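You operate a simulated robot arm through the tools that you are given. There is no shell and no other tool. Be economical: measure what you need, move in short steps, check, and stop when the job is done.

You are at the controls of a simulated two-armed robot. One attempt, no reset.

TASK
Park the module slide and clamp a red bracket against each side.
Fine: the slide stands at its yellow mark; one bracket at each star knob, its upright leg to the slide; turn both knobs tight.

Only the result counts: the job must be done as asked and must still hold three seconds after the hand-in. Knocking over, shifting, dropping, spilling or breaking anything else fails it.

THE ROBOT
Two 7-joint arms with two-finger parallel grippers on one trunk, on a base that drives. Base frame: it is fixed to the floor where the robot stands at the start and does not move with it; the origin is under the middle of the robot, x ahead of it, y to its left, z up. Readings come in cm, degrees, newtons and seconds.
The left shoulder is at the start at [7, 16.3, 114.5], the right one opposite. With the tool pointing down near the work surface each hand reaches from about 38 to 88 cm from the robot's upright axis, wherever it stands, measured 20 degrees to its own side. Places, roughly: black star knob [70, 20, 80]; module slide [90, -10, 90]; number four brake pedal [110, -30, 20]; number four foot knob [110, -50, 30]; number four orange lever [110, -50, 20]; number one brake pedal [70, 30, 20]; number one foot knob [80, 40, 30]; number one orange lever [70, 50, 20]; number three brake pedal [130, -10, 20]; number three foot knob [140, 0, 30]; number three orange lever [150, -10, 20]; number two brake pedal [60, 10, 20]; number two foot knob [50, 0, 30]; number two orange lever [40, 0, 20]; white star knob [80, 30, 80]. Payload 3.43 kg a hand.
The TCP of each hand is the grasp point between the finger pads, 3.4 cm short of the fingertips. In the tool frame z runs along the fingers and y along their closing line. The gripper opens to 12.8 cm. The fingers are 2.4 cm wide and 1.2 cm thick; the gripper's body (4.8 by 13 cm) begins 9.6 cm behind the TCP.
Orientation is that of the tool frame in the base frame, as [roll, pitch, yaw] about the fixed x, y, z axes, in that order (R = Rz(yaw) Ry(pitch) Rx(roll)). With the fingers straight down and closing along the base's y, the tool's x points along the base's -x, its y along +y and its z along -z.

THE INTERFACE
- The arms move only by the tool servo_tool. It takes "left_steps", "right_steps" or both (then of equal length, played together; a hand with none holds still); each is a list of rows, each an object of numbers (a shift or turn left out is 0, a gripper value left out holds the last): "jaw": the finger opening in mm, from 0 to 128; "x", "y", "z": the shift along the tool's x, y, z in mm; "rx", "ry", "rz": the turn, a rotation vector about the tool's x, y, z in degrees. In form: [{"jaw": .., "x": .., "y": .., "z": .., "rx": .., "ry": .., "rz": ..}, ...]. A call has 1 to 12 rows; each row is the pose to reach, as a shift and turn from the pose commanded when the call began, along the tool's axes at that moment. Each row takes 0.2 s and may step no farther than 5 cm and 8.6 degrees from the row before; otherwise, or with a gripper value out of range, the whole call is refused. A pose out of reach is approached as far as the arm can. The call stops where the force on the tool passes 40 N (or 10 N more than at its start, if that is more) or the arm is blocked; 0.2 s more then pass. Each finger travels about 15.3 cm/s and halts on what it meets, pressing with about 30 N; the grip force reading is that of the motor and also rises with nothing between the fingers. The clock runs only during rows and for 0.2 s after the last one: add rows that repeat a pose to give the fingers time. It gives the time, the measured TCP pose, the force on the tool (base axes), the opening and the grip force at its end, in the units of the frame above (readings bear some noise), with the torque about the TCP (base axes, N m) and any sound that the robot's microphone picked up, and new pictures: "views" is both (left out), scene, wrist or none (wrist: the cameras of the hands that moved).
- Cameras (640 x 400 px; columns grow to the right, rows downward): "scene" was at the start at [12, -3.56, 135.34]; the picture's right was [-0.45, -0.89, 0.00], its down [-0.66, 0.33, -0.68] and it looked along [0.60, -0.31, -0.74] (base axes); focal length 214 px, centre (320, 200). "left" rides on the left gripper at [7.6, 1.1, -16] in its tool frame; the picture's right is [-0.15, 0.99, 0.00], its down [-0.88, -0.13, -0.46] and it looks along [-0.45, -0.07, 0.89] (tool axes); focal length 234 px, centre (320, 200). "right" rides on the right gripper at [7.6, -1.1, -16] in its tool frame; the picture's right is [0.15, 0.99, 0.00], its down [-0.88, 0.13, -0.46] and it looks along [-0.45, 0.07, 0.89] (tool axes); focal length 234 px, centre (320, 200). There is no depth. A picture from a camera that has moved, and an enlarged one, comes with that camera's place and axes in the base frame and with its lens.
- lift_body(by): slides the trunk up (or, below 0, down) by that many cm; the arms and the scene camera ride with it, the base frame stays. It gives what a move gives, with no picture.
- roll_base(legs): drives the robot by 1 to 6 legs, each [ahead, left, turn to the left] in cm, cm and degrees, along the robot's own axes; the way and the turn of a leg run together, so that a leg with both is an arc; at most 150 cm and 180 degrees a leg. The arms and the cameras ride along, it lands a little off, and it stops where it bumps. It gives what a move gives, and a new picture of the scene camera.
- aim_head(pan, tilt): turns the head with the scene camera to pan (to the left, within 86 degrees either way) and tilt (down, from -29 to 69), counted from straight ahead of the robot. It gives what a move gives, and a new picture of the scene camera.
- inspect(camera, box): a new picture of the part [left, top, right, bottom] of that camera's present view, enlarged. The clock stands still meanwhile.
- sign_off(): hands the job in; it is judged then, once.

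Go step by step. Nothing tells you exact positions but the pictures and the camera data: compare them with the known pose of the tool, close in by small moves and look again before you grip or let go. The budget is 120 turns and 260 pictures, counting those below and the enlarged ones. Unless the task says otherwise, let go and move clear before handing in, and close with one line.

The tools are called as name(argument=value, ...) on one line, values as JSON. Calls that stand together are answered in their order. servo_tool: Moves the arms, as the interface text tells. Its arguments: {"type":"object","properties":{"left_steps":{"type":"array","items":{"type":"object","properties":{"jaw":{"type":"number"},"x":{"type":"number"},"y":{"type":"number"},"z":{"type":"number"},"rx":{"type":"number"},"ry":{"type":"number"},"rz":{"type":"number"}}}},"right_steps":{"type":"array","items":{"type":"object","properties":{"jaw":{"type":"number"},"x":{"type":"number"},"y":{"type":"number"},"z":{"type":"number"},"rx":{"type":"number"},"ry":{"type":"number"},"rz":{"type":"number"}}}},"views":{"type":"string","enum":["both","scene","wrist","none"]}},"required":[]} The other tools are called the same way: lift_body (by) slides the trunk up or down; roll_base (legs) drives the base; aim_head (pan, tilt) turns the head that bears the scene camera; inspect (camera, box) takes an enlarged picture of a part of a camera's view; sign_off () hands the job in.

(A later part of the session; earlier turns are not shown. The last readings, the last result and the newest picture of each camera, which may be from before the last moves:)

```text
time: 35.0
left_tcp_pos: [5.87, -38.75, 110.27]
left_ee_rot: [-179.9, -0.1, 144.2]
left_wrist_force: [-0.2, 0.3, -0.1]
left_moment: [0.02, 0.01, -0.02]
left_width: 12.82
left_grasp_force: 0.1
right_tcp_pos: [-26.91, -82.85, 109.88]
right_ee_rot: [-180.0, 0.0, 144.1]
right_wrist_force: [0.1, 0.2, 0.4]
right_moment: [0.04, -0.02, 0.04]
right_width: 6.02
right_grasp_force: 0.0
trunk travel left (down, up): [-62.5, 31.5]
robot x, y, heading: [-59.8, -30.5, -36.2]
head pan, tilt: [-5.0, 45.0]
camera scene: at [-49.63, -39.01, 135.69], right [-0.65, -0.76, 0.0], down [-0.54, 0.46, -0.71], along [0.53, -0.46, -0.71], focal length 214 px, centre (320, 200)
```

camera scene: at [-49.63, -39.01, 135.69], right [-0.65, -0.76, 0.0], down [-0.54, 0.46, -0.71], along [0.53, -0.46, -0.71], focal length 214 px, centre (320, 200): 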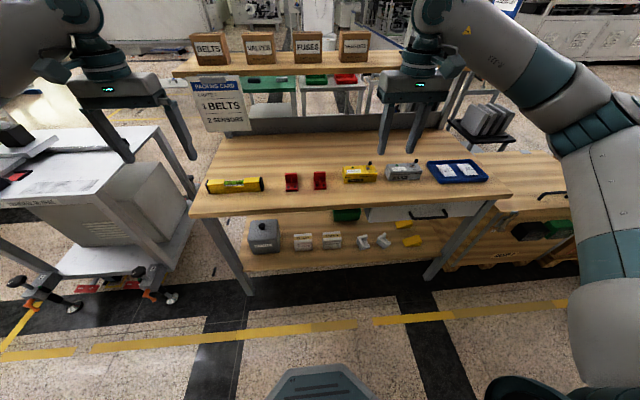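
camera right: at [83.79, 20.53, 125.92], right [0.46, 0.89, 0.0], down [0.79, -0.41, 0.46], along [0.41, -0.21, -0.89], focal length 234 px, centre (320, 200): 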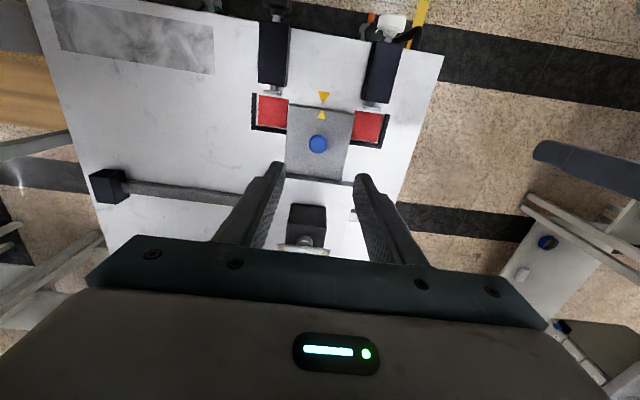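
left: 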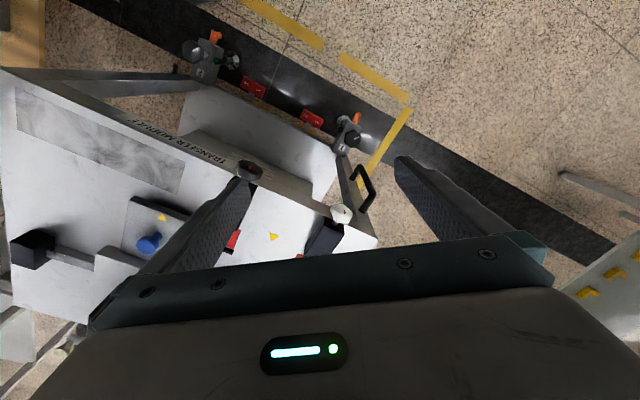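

Both brackets are in front of me. I'll go 17 cm closer and look in detail.

roll_base(legs=[[17, 0, 0]])

aim_head(pan=0, tilt=50)

inspect(camera="scene", box=[280, 140, 376, 200])

inspect(camera="right", box=[0, 0, 640, 400])

inspect(camera="left", box=[0, 0, 640, 400])

```text
time: 36.4
left_tcp_pos: [19.62, -48.79, 110.33]
left_ee_rot: [180.0, 0.1, 144.1]
left_wrist_force: [0.4, -0.8, 0.3]
left_moment: [-0.01, -0.02, 0.03]
left_width: 12.8
left_grasp_force: 0.0
right_tcp_pos: [-13.17, -92.76, 109.78]
right_ee_rot: [179.9, 0.0, 144.0]
right_wrist_force: [-0.7, 0.3, -0.9]
right_moment: [0.0, -0.01, 0.0]
right_width: 5.99
right_grasp_force: 0.0
trunk travel left (down, up): [-62.5, 31.5]
robot x, y, heading: [-46.2, -40.99, -35.8]
head pan, tilt: [-5.0, 45.0]
camera scene: at [-35.85, -48.98, 135.7], right [-0.65, -0.76, 0.0], down [-0.53, 0.46, -0.71], along [0.53, -0.46, -0.71], focal length 214 px, centre (320, 200)
```

scene: 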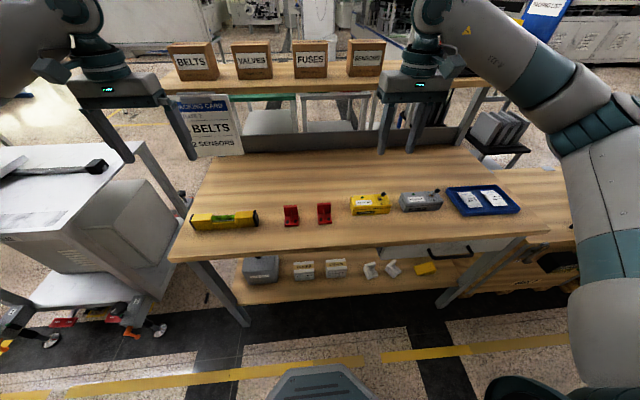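

```text
time: 37.1
left_tcp_pos: [19.67, -48.77, 110.39]
left_ee_rot: [-180.0, 0.0, 144.2]
left_wrist_force: [-1.2, 0.1, 0.0]
left_moment: [0.05, -0.05, -0.02]
left_width: 12.81
left_grasp_force: 0.0
right_tcp_pos: [-13.17, -92.78, 109.86]
right_ee_rot: [-180.0, -0.1, 144.1]
right_wrist_force: [-0.2, -0.2, 0.1]
right_moment: [0.02, 0.0, -0.01]
right_width: 5.98
right_grasp_force: 0.1
trunk travel left (down, up): [-62.5, 31.5]
robot x, y, heading: [-45.9, -40.85, -36.0]
head pan, tilt: [0.0, 50.0]
camera scene: at [-35.7, -48.21, 135.0], right [-0.59, -0.81, 0.0], down [-0.62, 0.45, -0.64], along [0.52, -0.38, -0.77], focal length 214 px, centre (320, 200)
```

scene: 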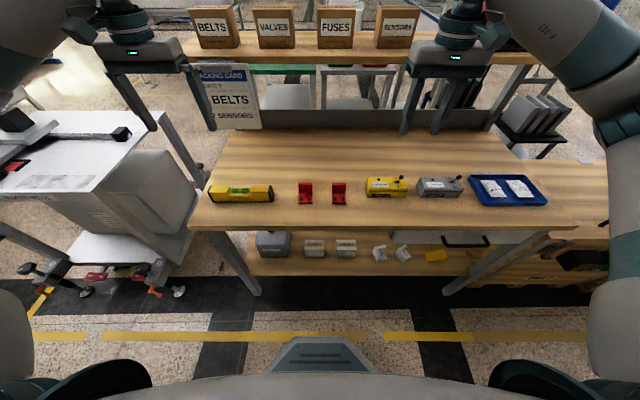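

```text
6.67 times, centred on (328, 170) of scene
camera zoom: at [-35.7, -48.21, 135.0], right [-0.59, -0.81, 0.0], down [-0.62, 0.45, -0.64], along [0.52, -0.38, -0.77], focal length 1430 px, centre (267, 400)
```

zoom: 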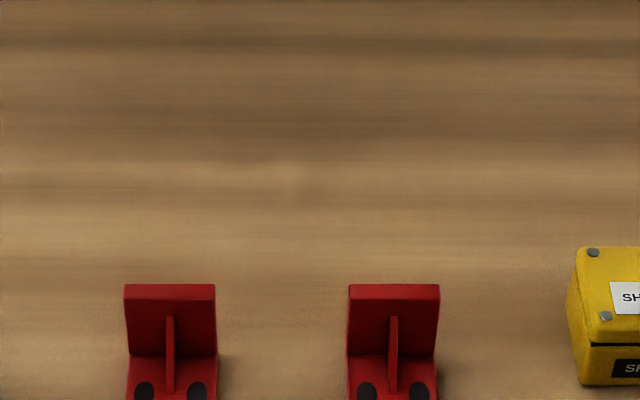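

```text
1.00 times, centred on (320, 200) of right
camera zoom: at [-19.91, -89.3, 125.79], right [0.46, 0.89, 0.0], down [0.79, -0.41, 0.45], along [0.4, -0.21, -0.89], focal length 234 px, centre (320, 200)
```

zoom: 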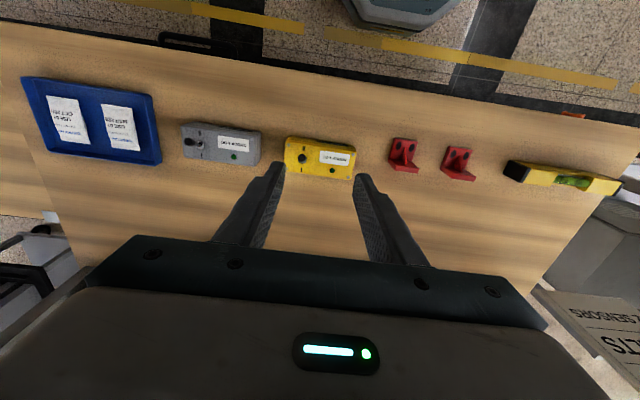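

```text
1.00 times, centred on (320, 200) of left
camera zoom: at [14.24, -43.41, 126.26], right [0.7, 0.72, 0.0], down [0.64, -0.62, 0.46], along [0.33, -0.32, -0.89], focal length 234 px, centre (320, 200)
```

zoom: 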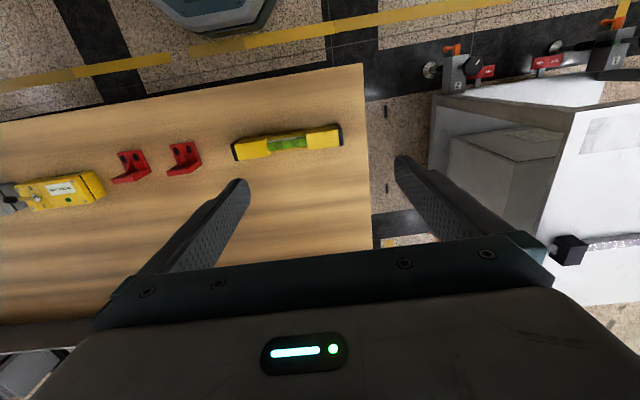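

Each bracket stands with its upright leg on the far side, and they need opposite 90° turns for the two pockets. I'll bring the left hand over the left bracket.

servo_tool(left_steps=[{"x": -10, "y": -45, "jaw": 90}, {"x": -20, "y": -92}, {"x": -30, "y": -138}, {"x": -38, "y": -184}, {"x": -38, "y": -230}, {"x": -38, "y": -274}, {"x": -38, "y": -274, "z": 45}, {"x": -38, "y": -274, "z": 90}, {"x": -38, "y": -274, "z": 120}, {"x": -38, "y": -274, "z": 120}])

inspect(camera="left", box=[200, 80, 440, 230])

inspect(camera="scene", box=[272, 150, 368, 210])

```text
time: 39.3
left_tcp_pos: [6.53, -73.3, 98.36]
left_ee_rot: [179.9, -0.1, 144.3]
left_wrist_force: [0.1, 0.4, -0.4]
left_moment: [0.02, 0.0, 0.0]
left_width: 9.01
left_grasp_force: 0.0
right_tcp_pos: [-13.13, -92.78, 109.8]
right_ee_rot: [179.9, 0.0, 144.1]
right_wrist_force: [0.1, 0.5, 0.3]
right_moment: [-0.01, -0.03, 0.0]
right_width: 5.98
right_grasp_force: 0.1
trunk travel left (down, up): [-62.5, 31.5]
robot x, y, heading: [-46.22, -40.36, -36.1]
head pan, tilt: [0.0, 50.0]
camera scene: at [-35.77, -48.15, 135.01], right [-0.59, -0.81, 0.0], down [-0.62, 0.45, -0.64], along [0.52, -0.38, -0.77], focal length 214 px, centre (320, 200)
camera left: at [1.14, -67.81, 114.35], right [0.7, 0.72, 0.0], down [0.64, -0.62, 0.46], along [0.33, -0.32, -0.89], focal length 234 px, centre (320, 200)
```

scene: 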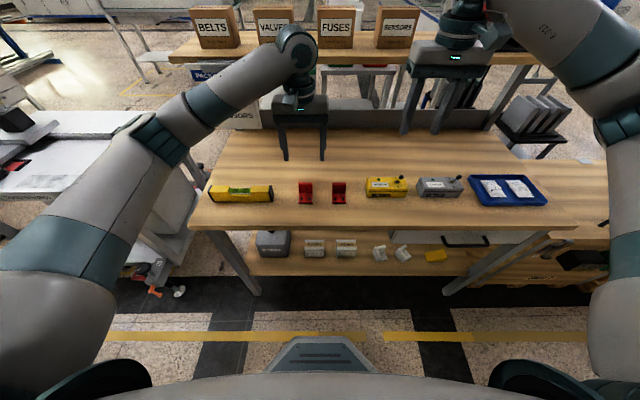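
left: 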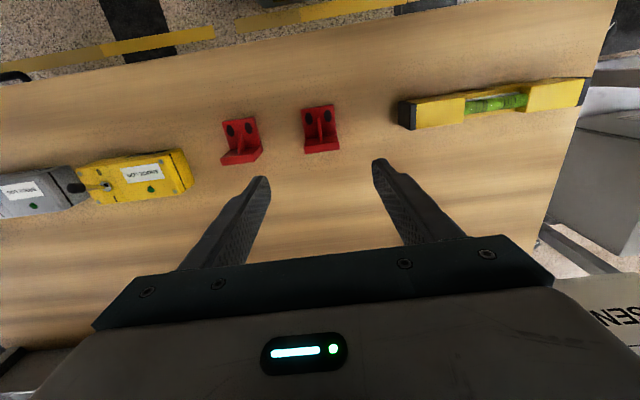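

```text
2.67 times, centred on (320, 155) of left
camera zoom: at [1.14, -67.81, 114.35], right [0.7, 0.72, 0.0], down [0.64, -0.62, 0.46], along [0.33, -0.32, -0.89], focal length 624 px, centre (320, 320)
```

zoom: 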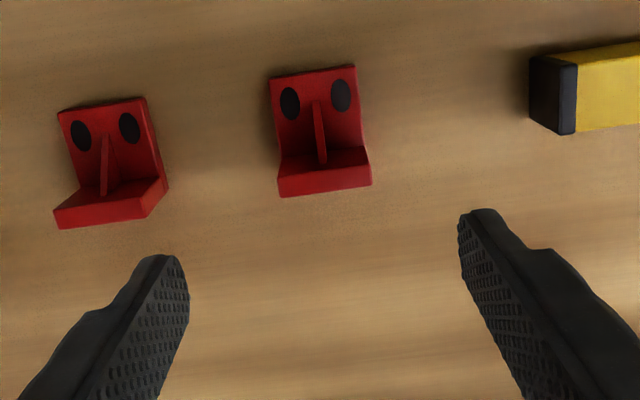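

```text
6.67 times, centred on (320, 180) of scene
camera zoom: at [-35.77, -48.15, 135.01], right [-0.59, -0.81, 0.0], down [-0.62, 0.45, -0.64], along [0.52, -0.38, -0.77], focal length 1430 px, centre (320, 333)
```

zoom: 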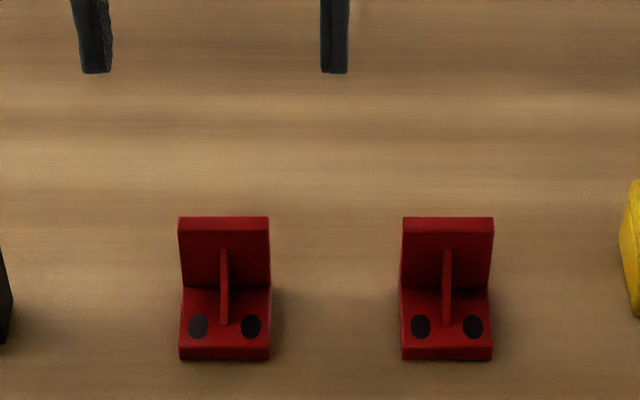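

The left hand is almost exactly above the left bracket, whose leg top is at (6.75, -73.15, 85). I'll go down and grip the leg's side edges.

servo_tool(left_steps=[{"y": 2, "z": 45, "jaw": 75}, {"y": 2, "z": 85, "jaw": 75}, {"y": 2, "z": 115}, {"y": 2, "z": 131}, {"y": 2, "z": 131, "jaw": 55}, {"y": 2, "z": 131, "jaw": 42}, {"y": 2, "z": 131, "jaw": 38}, {"y": 2, "z": 131, "jaw": 38}])

inspect(camera="scene", box=[272, 150, 368, 210])

```text
time: 41.1
left_tcp_pos: [6.81, -73.02, 85.13]
left_ee_rot: [180.0, 0.1, 144.2]
left_wrist_force: [0.5, 1.0, -0.1]
left_moment: [-0.03, -0.02, 0.01]
left_width: 4.46
left_grasp_force: 30.3
right_tcp_pos: [-13.1, -92.9, 109.81]
right_ee_rot: [-179.9, 0.0, 144.1]
right_wrist_force: [0.0, -0.8, -0.4]
right_moment: [-0.02, -0.04, -0.01]
right_width: 6.0
right_grasp_force: 0.1
trunk travel left (down, up): [-62.5, 31.5]
robot x, y, heading: [-45.9, -40.84, -35.8]
head pan, tilt: [0.0, 50.0]
camera scene: at [-35.75, -48.18, 135.0], right [-0.59, -0.81, 0.0], down [-0.62, 0.45, -0.64], along [0.52, -0.38, -0.77], focal length 214 px, centre (320, 200)
camera left: at [1.32, -67.69, 101.21], right [0.7, 0.72, 0.0], down [0.64, -0.62, 0.46], along [0.33, -0.32, -0.89], focal length 234 px, centre (320, 200)
```

scene: 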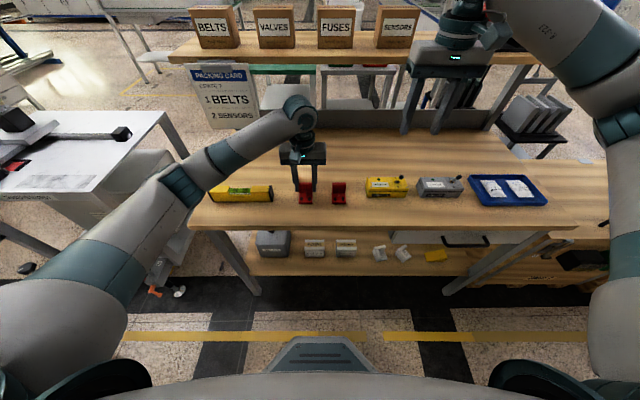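
left: 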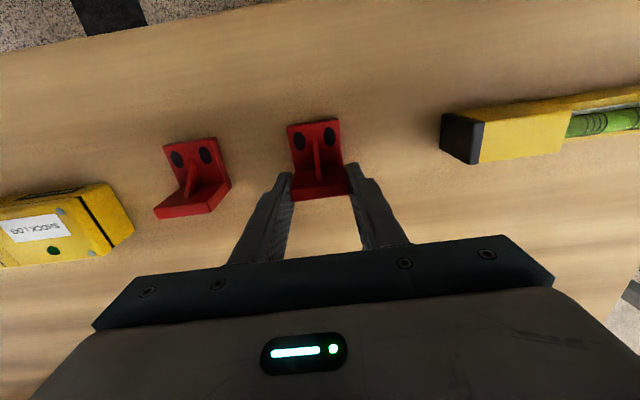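

```text
6.67 times, centred on (320, 180) of scene
camera zoom: at [-35.75, -48.18, 135.0], right [-0.59, -0.81, 0.0], down [-0.62, 0.45, -0.64], along [0.52, -0.38, -0.77], focal length 1430 px, centre (320, 333)
```

zoom: 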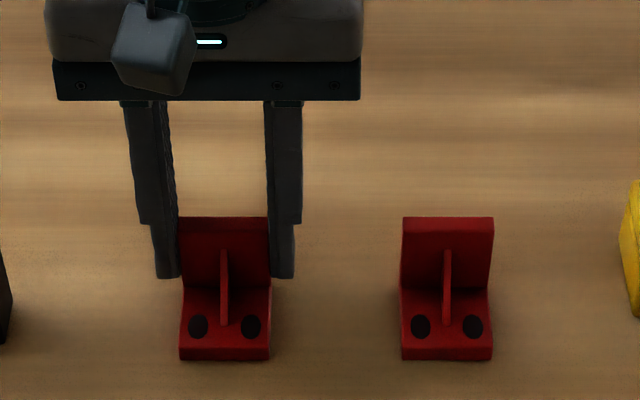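

The left bracket is gripped. I'll lift it, move it aside, and bring the right hand to the right bracket.

servo_tool(left_steps=[{"z": -40}, {"z": -85}, {"z": -130}, {"z": -165}, {"z": -165, "y": 45}, {"z": -165, "y": 90}, {"z": -165, "y": 135}, {"z": -165, "y": 180}, {"z": -165, "y": 225}, {"z": -165, "y": 260}, {"z": -165, "y": 260}, {"z": -165, "y": 260}], right_steps=[{"jaw": 75}, {}, {}, {}, {}, {}, {"x": -20, "y": 35}, {"x": -40, "y": 70}, {"x": -45, "y": 115}, {"x": -45, "y": 150}, {"x": -45, "y": 167}, {"x": -45, "y": 167}])

inspect(camera="right", box=[200, 80, 440, 230])

inspect(camera="scene", box=[272, 150, 368, 210])

```text
time: 43.7
left_tcp_pos: [22.09, -51.9, 101.64]
left_ee_rot: [180.0, 0.0, 144.1]
left_wrist_force: [-0.1, -0.6, -1.6]
left_moment: [-0.06, 0.02, 0.01]
left_width: 4.46
left_grasp_force: 29.8
right_tcp_pos: [0.1, -82.01, 109.73]
right_ee_rot: [-180.0, 0.0, 144.1]
right_wrist_force: [0.3, -0.3, 0.3]
right_moment: [-0.01, 0.01, 0.02]
right_width: 7.5
right_grasp_force: 0.0
trunk travel left (down, up): [-62.5, 31.5]
robot x, y, heading: [-45.68, -40.54, -35.7]
head pan, tilt: [0.0, 50.0]
camera scene: at [-35.72, -48.15, 135.0], right [-0.59, -0.81, 0.0], down [-0.62, 0.45, -0.64], along [0.52, -0.38, -0.77], focal length 214 px, centre (320, 200)
camera right: at [-6.49, -78.33, 125.84], right [0.46, 0.89, 0.0], down [0.79, -0.41, 0.46], along [0.4, -0.21, -0.89], focal length 234 px, centre (320, 200)
camera left: at [16.64, -46.64, 117.71], right [0.7, 0.72, 0.0], down [0.64, -0.62, 0.46], along [0.33, -0.32, -0.89], focal length 234 px, centre (320, 200)
```

scene: 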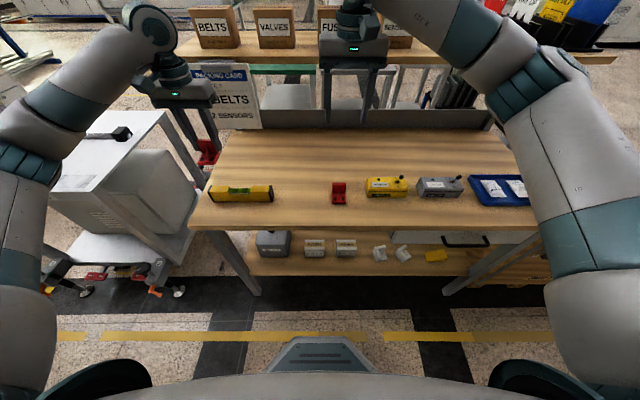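
right: 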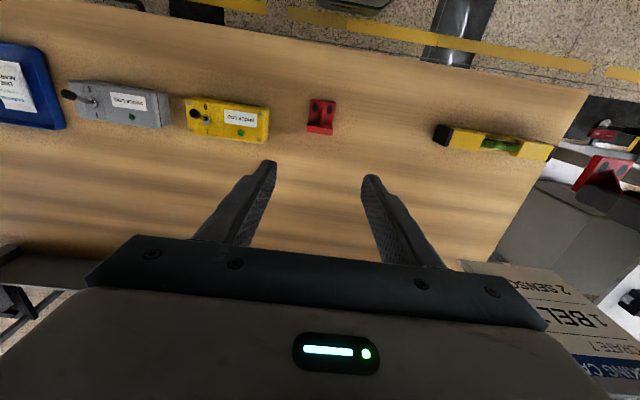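
left: 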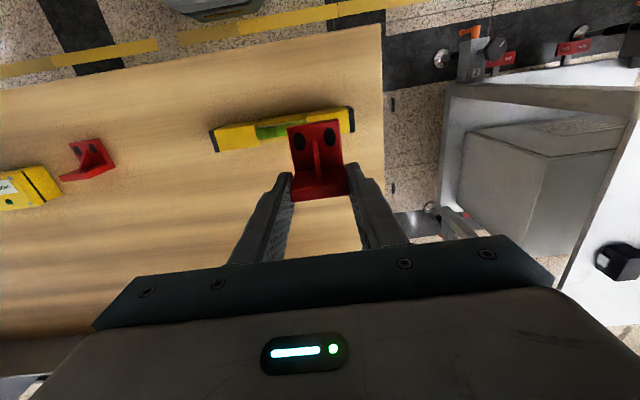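

```text
2.67 times, centred on (320, 155) of right
camera zoom: at [-6.49, -78.33, 125.84], right [0.46, 0.89, 0.0], down [0.79, -0.41, 0.46], along [0.4, -0.21, -0.89], focal length 624 px, centre (320, 320)
```

zoom: 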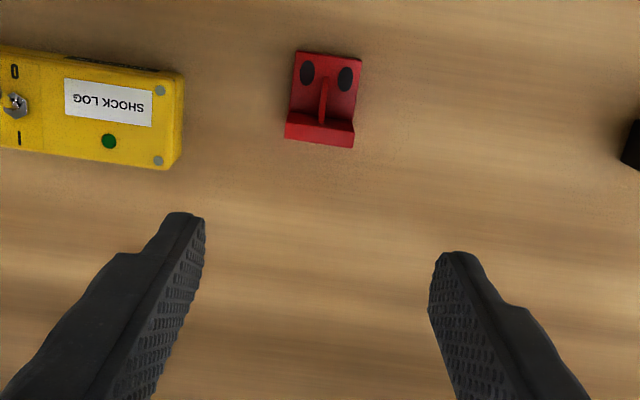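

```text
6.67 times, centred on (320, 180) of scene
camera zoom: at [-35.72, -48.15, 135.0], right [-0.59, -0.81, 0.0], down [-0.62, 0.45, -0.64], along [0.52, -0.38, -0.77], focal length 1430 px, centre (320, 333)
```

zoom: 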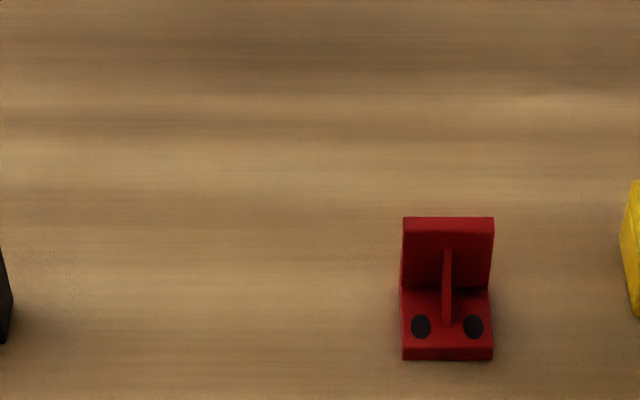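

The right hand is aligned over the second bracket. I'll descend and grip it.

servo_tool(right_steps=[{"z": 45, "y": 1}, {"z": 90, "y": 1}, {"z": 135, "y": 1}, {"z": 180, "y": 1}, {"z": 220, "y": 1}, {"z": 246, "y": 1}, {"z": 246, "y": 1, "jaw": 55}, {"z": 246, "y": 1, "jaw": 42}, {"z": 246, "y": 1, "jaw": 38}, {"z": 246, "y": 1, "jaw": 38}], views="wrist")

inspect(camera="scene", box=[272, 150, 368, 210])

```text
time: 45.9
left_tcp_pos: [22.03, -52.13, 101.64]
left_ee_rot: [-180.0, 0.0, 144.2]
left_wrist_force: [0.5, 0.0, -1.7]
left_moment: [-0.02, -0.03, 0.01]
left_width: 4.45
left_grasp_force: 29.8
right_tcp_pos: [0.27, -82.04, 85.22]
right_ee_rot: [-180.0, 0.0, 144.1]
right_wrist_force: [0.0, 0.2, -0.5]
right_moment: [-0.03, -0.02, -0.01]
right_width: 4.43
right_grasp_force: 30.0
trunk travel left (down, up): [-62.5, 31.5]
robot x, y, heading: [-45.91, -40.54, -36.0]
head pan, tilt: [0.0, 50.0]
camera right: at [-6.43, -78.48, 101.19], right [0.46, 0.89, 0.0], down [0.79, -0.41, 0.46], along [0.4, -0.21, -0.89], focal length 234 px, centre (320, 200)
```

right: 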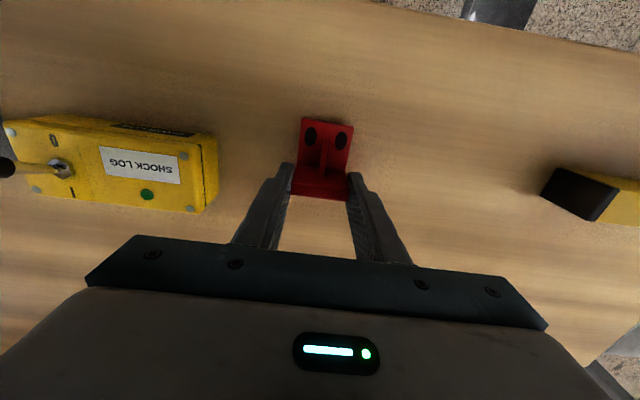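

```text
6.67 times, centred on (320, 180) of scene
camera zoom: at [-35.71, -48.18, 135.0], right [-0.59, -0.81, 0.0], down [-0.62, 0.45, -0.64], along [0.52, -0.38, -0.77], focal length 1430 px, centre (320, 333)
```

zoom: 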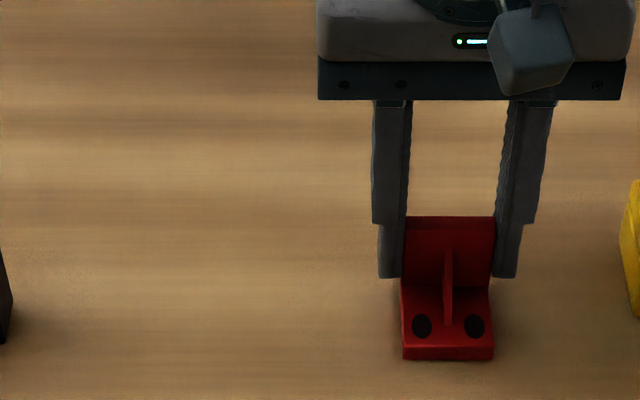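

Both brackets are held. I'll lift them clear and drive back to the cart.

servo_tool(right_steps=[{"z": -40}, {"z": -85}, {"z": -130}, {"z": -175}, {"z": -220}, {"z": -240, "y": -35}, {"z": -240, "y": -80}, {"z": -240, "y": -125}, {"z": -240, "y": -165}, {"z": -240, "y": -165}], left_steps=[{}, {"z": -30}, {"z": -70}, {"z": -90}, {"z": -90}, {"z": -90}, {"z": -90}, {"z": -90}, {"z": -90}, {"z": -90}], views="none")

roll_base(legs=[[-24, 0, 0], [0, 127, 0], [24, 0, 0]])

inspect(camera="scene", box=[240, 110, 400, 210])

```text
time: 48.1
left_tcp_pos: [22.06, -52.0, 110.66]
left_ee_rot: [-179.9, 0.0, 144.2]
left_wrist_force: [0.1, 0.5, -3.0]
left_moment: [-0.03, -0.04, -0.04]
left_width: 4.47
left_grasp_force: 29.9
right_tcp_pos: [-9.13, -95.2, 109.21]
right_ee_rot: [180.0, 0.0, 144.2]
right_wrist_force: [0.4, 0.1, -2.5]
right_moment: [-0.03, -0.06, -0.02]
right_width: 4.46
right_grasp_force: 29.9
trunk travel left (down, up): [-62.5, 31.5]
robot x, y, heading: [-45.68, -40.33, -36.0]
head pan, tilt: [0.0, 50.0]
```

```text
time: 57.3
left_tcp_pos: [96.88, 49.58, 110.54]
left_ee_rot: [-180.0, 0.1, 143.2]
left_wrist_force: [-0.2, 0.0, -2.5]
left_moment: [-0.01, -0.05, 0.0]
left_width: 4.45
left_grasp_force: 30.1
right_tcp_pos: [64.94, 6.91, 109.28]
right_ee_rot: [180.0, 0.1, 143.2]
right_wrist_force: [-0.7, -0.8, -2.8]
right_moment: [-0.01, -0.01, -0.01]
right_width: 4.45
right_grasp_force: 30.2
trunk travel left (down, up): [-62.5, 31.5]
robot x, y, heading: [28.7, 61.8, -36.6]
head pan, tilt: [0.0, 50.0]
camera scene: at [39.2, 54.25, 135.0], right [-0.6, -0.8, 0.0], down [-0.61, 0.46, -0.64], along [0.51, -0.38, -0.77], focal length 214 px, centre (320, 200)
```

scene: 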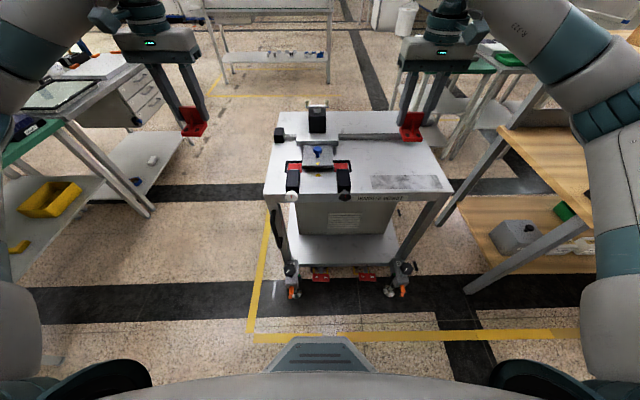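

```text
4.00 times, centred on (320, 160) of scene
camera zoom: at [39.2, 54.25, 135.0], right [-0.6, -0.8, 0.0], down [-0.61, 0.46, -0.64], along [0.51, -0.38, -0.77], focal length 858 px, centre (320, 360)
```

zoom: 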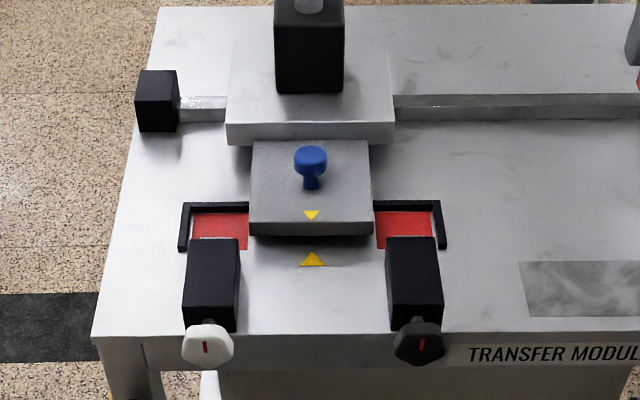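

The slide is still at its mark. I'll measure the pockets up close and rotate the left bracket by 90° meanwhile.

servo_tool(left_steps=[{"rz": 8.2}, {"rz": 16.4}, {"rz": 24.6}, {"rz": 32.8}, {"rz": 41}, {"rz": 49.2}, {"rz": 57.4}, {"rz": 65.6}, {"rz": 73.8}, {"rz": 82}, {"rz": 90}, {"rz": 90}], views="wrist")

inspect(camera="scene", box=[276, 148, 324, 178])

inspect(camera="scene", box=[316, 148, 364, 178])

inspect(camera="right", box=[240, 0, 560, 200])

```text
time: 59.9
left_tcp_pos: [96.88, 49.48, 110.63]
left_ee_rot: [-180.0, 0.1, 53.1]
left_wrist_force: [-0.7, -0.3, -2.5]
left_moment: [-0.03, 0.0, 0.02]
left_width: 4.47
left_grasp_force: 30.1
right_tcp_pos: [64.98, 6.88, 109.24]
right_ee_rot: [180.0, 0.0, 143.2]
right_wrist_force: [-1.2, 0.3, -2.6]
right_moment: [-0.01, -0.02, -0.01]
right_width: 4.48
right_grasp_force: 29.6
trunk travel left (down, up): [-62.5, 31.5]
robot x, y, heading: [28.94, 62.2, -36.8]
head pan, tilt: [0.0, 50.0]
camera left: at [102.4, 54.89, 126.69], right [0.7, -0.71, 0.0], down [-0.63, -0.63, 0.46], along [-0.32, -0.32, -0.89], focal length 234 px, centre (320, 200)
```

left: 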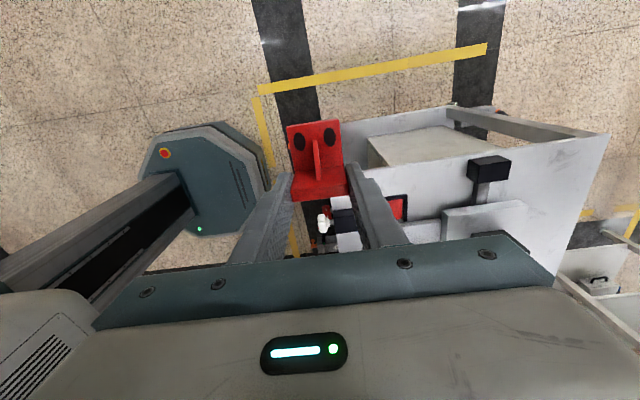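

```text
13.33 times, centred on (300, 163) of scene
camera zoom: at [39.21, 54.24, 135.0], right [-0.6, -0.8, 0.0], down [-0.61, 0.46, -0.64], along [0.51, -0.38, -0.77], focal length 2860 px, centre (587, 693)
```

zoom: 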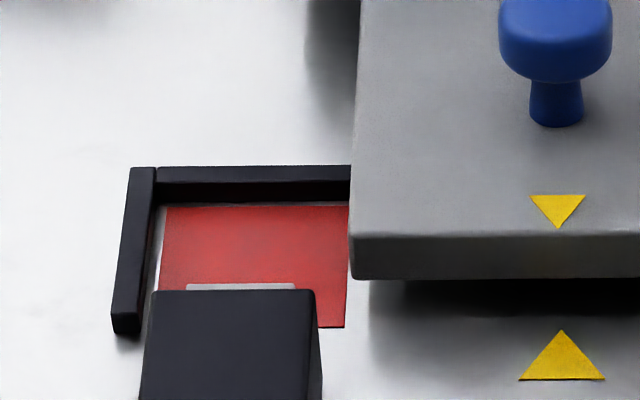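

```text
13.33 times, centred on (340, 163) of scene
camera zoom: at [39.21, 54.24, 135.0], right [-0.6, -0.8, 0.0], down [-0.61, 0.46, -0.64], along [0.51, -0.38, -0.77], focal length 2860 px, centre (53, 693)
```

zoom: 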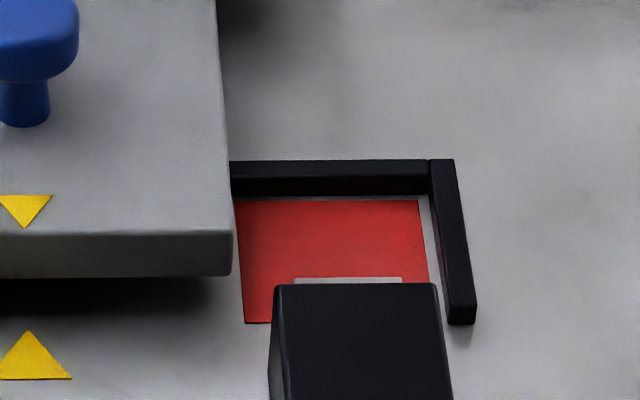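

```text
2.00 times, centred on (400, 100) of right
camera zoom: at [58.28, 10.47, 125.25], right [0.47, 0.88, 0.0], down [0.78, -0.42, 0.46], along [0.4, -0.22, -0.89], focal length 468 px, centre (160, 400)
```

zoom: 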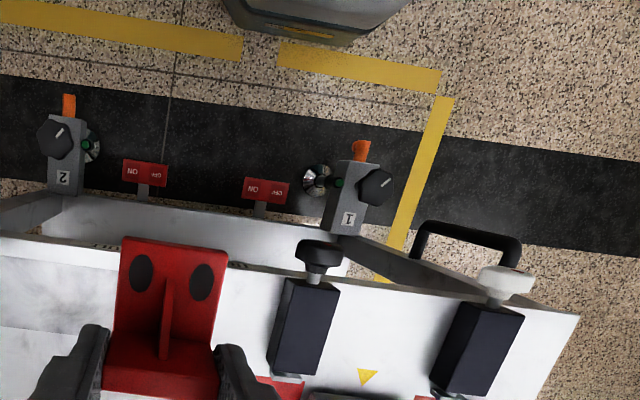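

Measurements give a left target at about (93.5, 22.7), with the bracket's leg beside the slide and its far edge near the fence. I'll move the left bracket above the pocket.

servo_tool(left_steps=[{"x": -40, "y": 22, "rz": -0.6}, {"x": -80, "y": 45, "rz": -0.6}, {"x": -120, "y": 67, "rz": -0.6}, {"x": -160, "y": 90, "rz": -0.6}, {"x": -200, "y": 112, "rz": -0.6}, {"x": -235, "y": 134, "rz": -0.6}, {"x": -235, "y": 134, "z": 45, "rz": -0.6}, {"x": -235, "y": 134, "z": 90, "rz": -0.6}, {"x": -235, "y": 134, "z": 140, "rz": -0.6}, {"x": -235, "y": 134, "z": 150, "rz": -0.6}, {"x": -235, "y": 134, "z": 150, "rz": -0.6}])

inspect(camera="scene", box=[276, 138, 340, 178])

inspect(camera="left", box=[240, 60, 400, 220])

```text
time: 62.3
left_tcp_pos: [93.58, 22.54, 95.7]
left_ee_rot: [180.0, 0.0, 53.9]
left_wrist_force: [0.2, 0.1, -2.2]
left_moment: [-0.01, 0.0, -0.01]
left_width: 4.44
left_grasp_force: 30.1
right_tcp_pos: [65.0, 6.79, 109.22]
right_ee_rot: [180.0, 0.0, 143.2]
right_wrist_force: [0.3, -1.0, -2.1]
right_moment: [-0.01, -0.02, 0.02]
right_width: 4.44
right_grasp_force: 30.1
trunk travel left (down, up): [-62.5, 31.5]
robot x, y, heading: [29.15, 61.67, -36.8]
head pan, tilt: [0.0, 50.0]
camera scene: at [39.19, 54.2, 135.0], right [-0.6, -0.8, 0.0], down [-0.61, 0.46, -0.64], along [0.51, -0.38, -0.77], focal length 214 px, centre (320, 200)
camera left: at [99.0, 28.07, 111.58], right [0.71, -0.7, 0.0], down [-0.62, -0.63, 0.46], along [-0.32, -0.32, -0.89], focal length 234 px, centre (320, 200)
```

scene: 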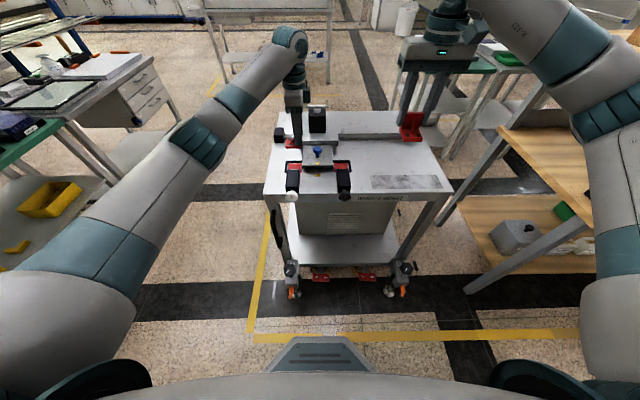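
left: 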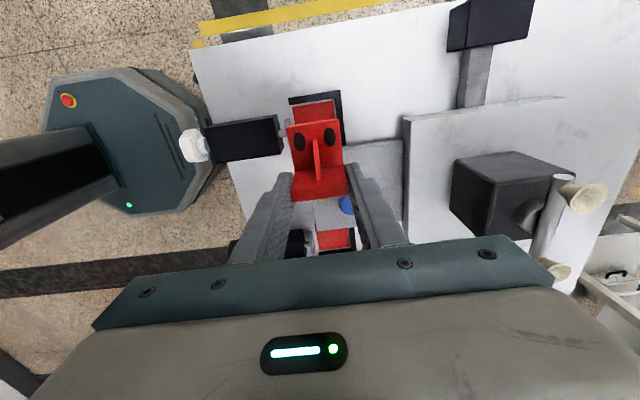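

```text
10.00 times, centred on (308, 158) of scene
camera zoom: at [39.19, 54.2, 135.0], right [-0.6, -0.8, 0.0], down [-0.61, 0.46, -0.64], along [0.51, -0.38, -0.77], focal length 2145 px, centre (440, 620)
```

zoom: 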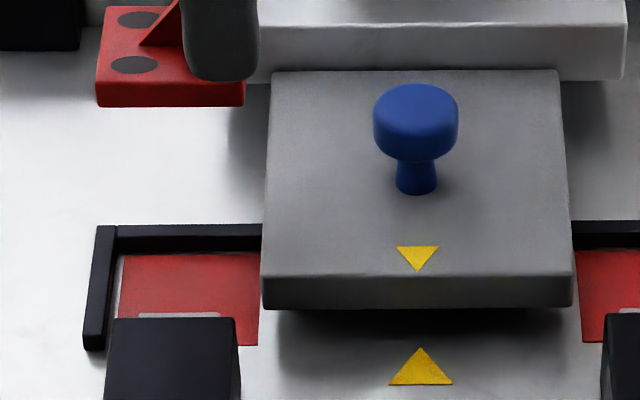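

```text
2.50 times, centred on (320, 140) of left
camera zoom: at [99.0, 28.07, 111.58], right [0.71, -0.7, 0.0], down [-0.62, -0.63, 0.46], along [-0.32, -0.32, -0.89], focal length 585 px, centre (320, 350)
```

zoom: 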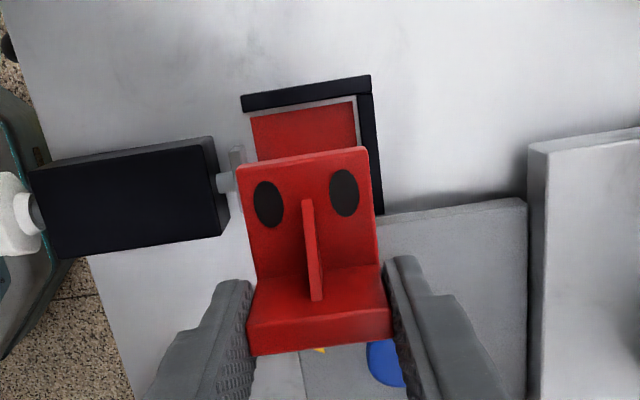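

The pocket is tight for fingers gripping this low, because the clamp pad sits close. I'll set the bracket on the free table area behind the pocket and regrip it higher.

servo_tool(left_steps=[{"x": 30, "y": 38}, {"x": 60, "y": 75}, {"x": 60, "y": 75, "z": 45}, {"x": 60, "y": 75, "z": 80}, {"x": 60, "y": 75, "z": 95}, {"x": 60, "y": 75, "z": 101}, {"x": 60, "y": 75, "z": 104}, {"x": 60, "y": 75, "z": 105}, {"x": 60, "y": 75, "z": 105}])

inspect(camera="scene", box=[270, 120, 334, 160])

```text
time: 64.3
left_tcp_pos: [103.28, 23.09, 85.24]
left_ee_rot: [-180.0, 0.0, 54.0]
left_wrist_force: [0.7, 0.1, 0.2]
left_moment: [0.09, -0.07, -0.03]
left_width: 4.47
left_grasp_force: 30.5
right_tcp_pos: [64.98, 6.74, 109.18]
right_ee_rot: [-180.0, 0.0, 143.1]
right_wrist_force: [-0.6, -0.4, -2.7]
right_moment: [0.0, 0.0, 0.0]
right_width: 4.45
right_grasp_force: 30.1
trunk travel left (down, up): [-62.5, 31.5]
robot x, y, heading: [29.08, 62.03, -36.4]
head pan, tilt: [0.0, 50.0]
camera scene: at [39.19, 54.22, 135.0], right [-0.6, -0.8, 0.0], down [-0.61, 0.46, -0.64], along [0.51, -0.38, -0.77], focal length 214 px, centre (320, 200)
camera left: at [108.63, 28.52, 101.19], right [0.71, -0.7, 0.0], down [-0.62, -0.63, 0.46], along [-0.32, -0.33, -0.89], focal length 234 px, centre (320, 200)
```

scene: 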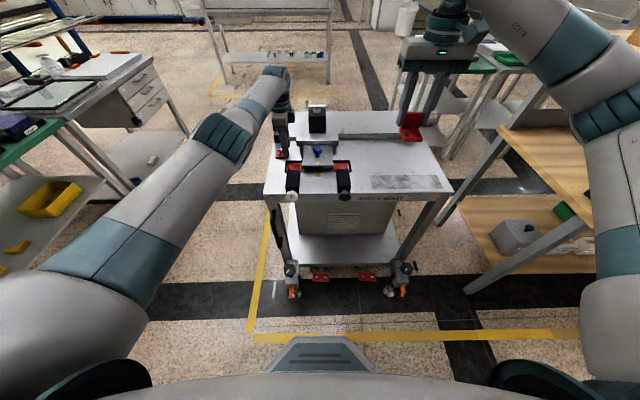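
left: 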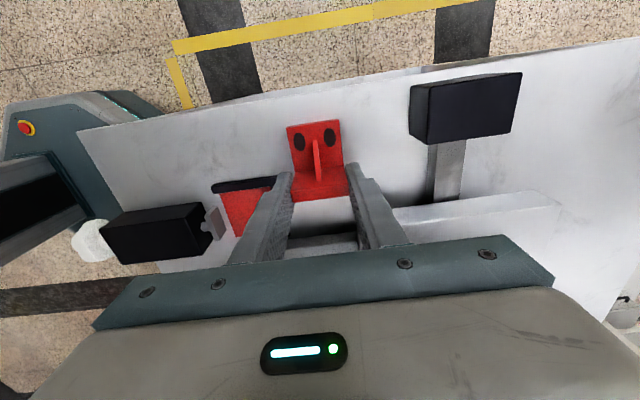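

```text
10.00 times, centred on (302, 140) of scene
camera zoom: at [39.19, 54.22, 135.0], right [-0.6, -0.8, 0.0], down [-0.61, 0.46, -0.64], along [0.51, -0.38, -0.77], focal length 2145 px, centre (500, 800)
```

zoom: 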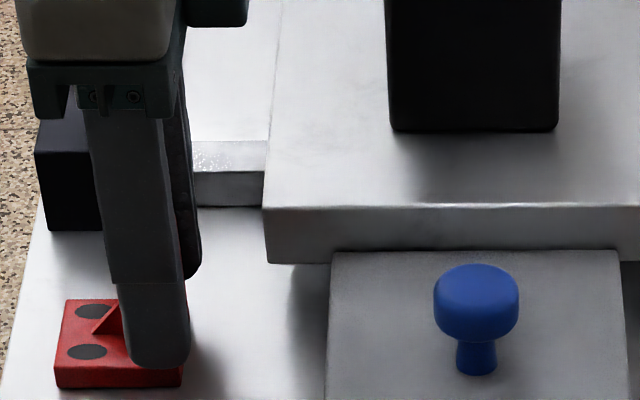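

The bracket rests on the table. I'll open, rise 13 mm and regrip.

servo_tool(left_steps=[{"jaw": 52}, {"jaw": 56}, {"jaw": 56}, {"jaw": 56, "z": -8}, {"jaw": 56, "z": -13}, {"jaw": 46, "z": -13}, {"jaw": 38, "z": -13}, {"jaw": 38, "z": -13}, {"jaw": 38, "z": -50}, {"jaw": 38, "z": -90}, {"jaw": 38, "z": -90}], views="wrist")

inspect(camera="scene", box=[270, 110, 334, 150])

```text
time: 66.7
left_tcp_pos: [103.23, 23.05, 94.07]
left_ee_rot: [-179.9, 0.1, 53.8]
left_wrist_force: [-0.3, 0.6, -1.8]
left_moment: [0.01, 0.01, -0.02]
left_width: 4.48
left_grasp_force: 29.4
right_tcp_pos: [65.06, 6.84, 109.13]
right_ee_rot: [180.0, -0.1, 143.2]
right_wrist_force: [-0.2, 0.0, -2.8]
right_moment: [-0.02, -0.02, 0.03]
right_width: 4.47
right_grasp_force: 30.4
trunk travel left (down, up): [-62.5, 31.5]
robot x, y, heading: [29.01, 62.14, -36.8]
head pan, tilt: [0.0, 50.0]
camera left: at [108.71, 28.54, 110.08], right [0.71, -0.7, 0.0], down [-0.62, -0.64, 0.46], along [-0.32, -0.32, -0.89], focal length 234 px, centre (320, 200)
```

left: 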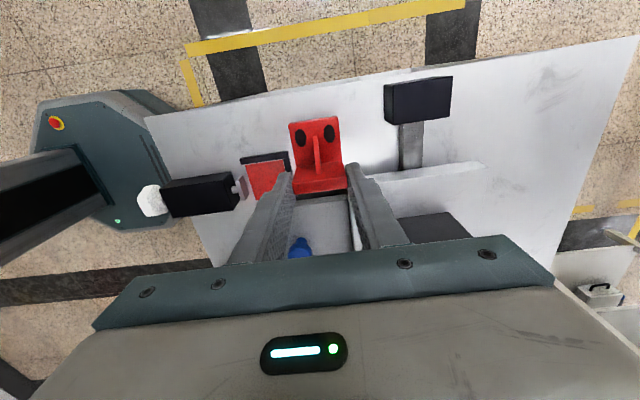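

```text
10.00 times, centred on (302, 130) of scene
camera zoom: at [39.29, 54.19, 134.98], right [-0.6, -0.8, 0.0], down [-0.61, 0.46, -0.64], along [0.51, -0.38, -0.77], focal length 2145 px, centre (500, 900)
```

zoom: 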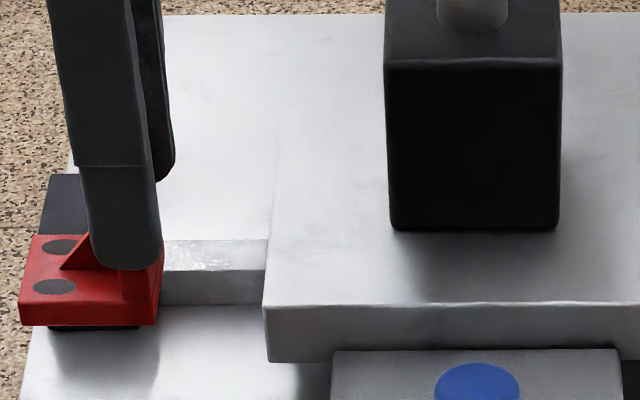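

The regrip is good. I'll go back over the pocket and stop a few cm above it to check.

servo_tool(left_steps=[{"x": -28, "y": -38}, {"x": -55, "y": -76}, {"x": -55, "y": -76}, {"x": -55, "y": -76, "z": 25}, {"x": -55, "y": -76, "z": 42}, {"x": -55, "y": -76, "z": 42}], views="wrist")

inspect(camera="scene", box=[276, 138, 340, 178])

inspect(camera="left", box=[240, 90, 400, 210])

```text
time: 68.1
left_tcp_pos: [93.79, 23.11, 89.99]
left_ee_rot: [-179.9, -0.1, 54.0]
left_wrist_force: [-0.7, 0.2, -2.4]
left_moment: [-0.01, -0.01, -0.02]
left_width: 4.47
left_grasp_force: 29.7
right_tcp_pos: [64.98, 6.75, 109.25]
right_ee_rot: [-180.0, 0.0, 143.3]
right_wrist_force: [0.4, 0.5, -2.5]
right_moment: [0.01, -0.02, 0.02]
right_width: 4.47
right_grasp_force: 29.5
trunk travel left (down, up): [-62.5, 31.5]
robot x, y, heading: [29.08, 61.49, -36.6]
head pan, tilt: [0.0, 50.0]
camera left: at [99.24, 28.58, 105.98], right [0.71, -0.7, 0.0], down [-0.62, -0.63, 0.46], along [-0.32, -0.32, -0.89], focal length 234 px, centre (320, 200)
```

left: 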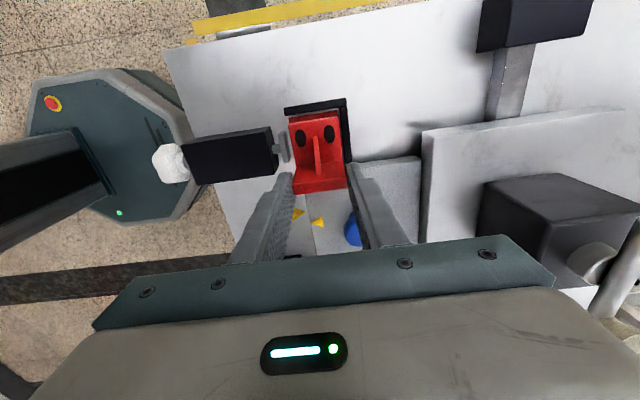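

```text
10.00 times, centred on (308, 158) of scene
camera zoom: at [39.2, 54.22, 135.0], right [-0.6, -0.8, 0.0], down [-0.61, 0.46, -0.64], along [0.51, -0.38, -0.77], focal length 2145 px, centre (440, 620)
```

zoom: 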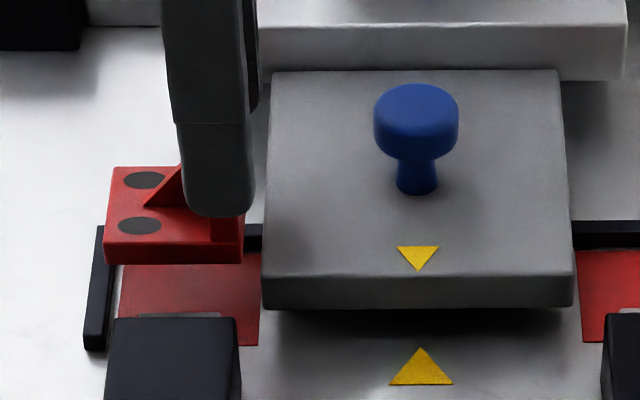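

```text
3.33 times, centred on (320, 150) of left
camera zoom: at [99.24, 28.58, 105.98], right [0.71, -0.7, 0.0], down [-0.62, -0.63, 0.46], along [-0.32, -0.32, -0.89], focal length 781 px, centre (320, 367)
```

zoom: 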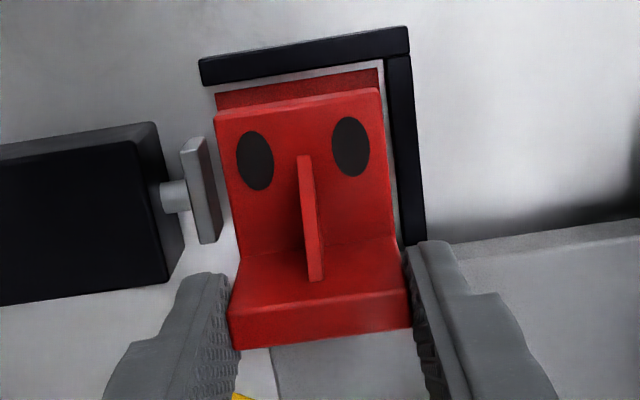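

Clearances look right. I'll shift 2 mm toward the slide and lower the bracket into the pocket.

servo_tool(left_steps=[{"x": -2, "y": -1.5}, {"x": -2, "y": -1.5, "z": 15}, {"x": -2, "y": -1.5, "z": 25}, {"x": -2, "y": -1.5, "z": 31}, {"x": -2, "y": -1.5, "z": 34}, {"x": -2, "y": -1.5, "z": 35}, {"x": -2, "y": -1.5, "z": 35}], views="wrist")

inspect(camera="scene", box=[276, 138, 340, 178])

inspect(camera="left", box=[240, 90, 400, 210])

```text
time: 69.7
left_tcp_pos: [93.53, 23.02, 86.54]
left_ee_rot: [180.0, 0.0, 53.9]
left_wrist_force: [0.2, 0.8, -2.0]
left_moment: [0.0, 0.0, -0.01]
left_width: 4.47
left_grasp_force: 30.3
right_tcp_pos: [64.89, 6.75, 109.25]
right_ee_rot: [-180.0, 0.0, 143.2]
right_wrist_force: [-0.4, -0.4, -2.7]
right_moment: [-0.02, -0.02, 0.01]
right_width: 4.47
right_grasp_force: 30.2
trunk travel left (down, up): [-62.5, 31.5]
robot x, y, heading: [29.02, 61.52, -36.6]
head pan, tilt: [0.0, 50.0]
camera left: at [98.98, 28.5, 102.48], right [0.71, -0.7, 0.0], down [-0.62, -0.63, 0.46], along [-0.32, -0.32, -0.89], focal length 234 px, centre (320, 200)
```

left: 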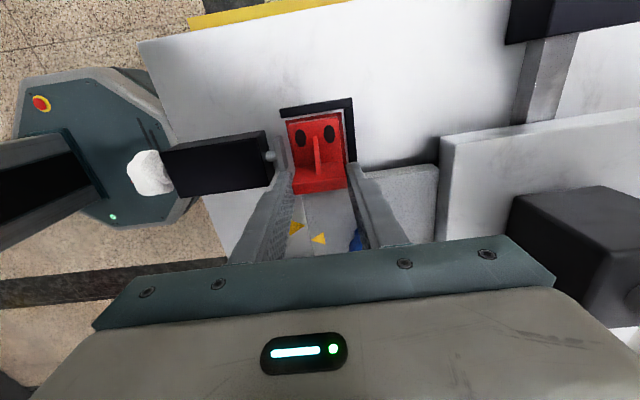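

```text
10.00 times, centred on (308, 158) of scene
camera zoom: at [39.21, 54.22, 135.0], right [-0.6, -0.8, 0.0], down [-0.61, 0.46, -0.64], along [0.51, -0.38, -0.77], focal length 2145 px, centre (440, 620)
```

zoom: 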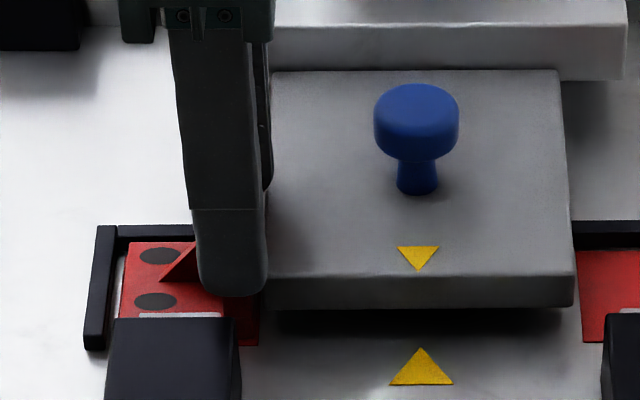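

```text
3.33 times, centred on (320, 150) of left
camera zoom: at [98.98, 28.5, 102.48], right [0.71, -0.7, 0.0], down [-0.62, -0.63, 0.46], along [-0.32, -0.32, -0.89], focal length 781 px, centre (320, 367)
```

zoom: 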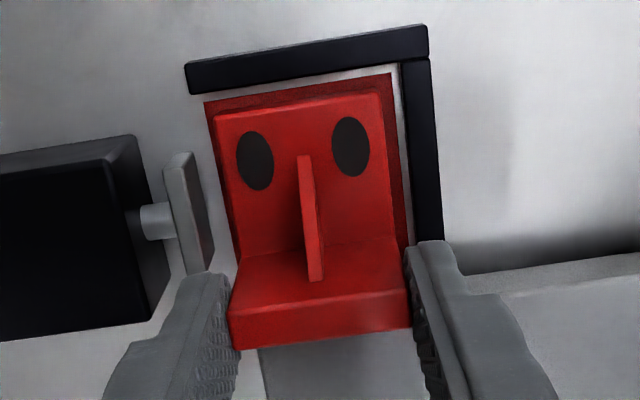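

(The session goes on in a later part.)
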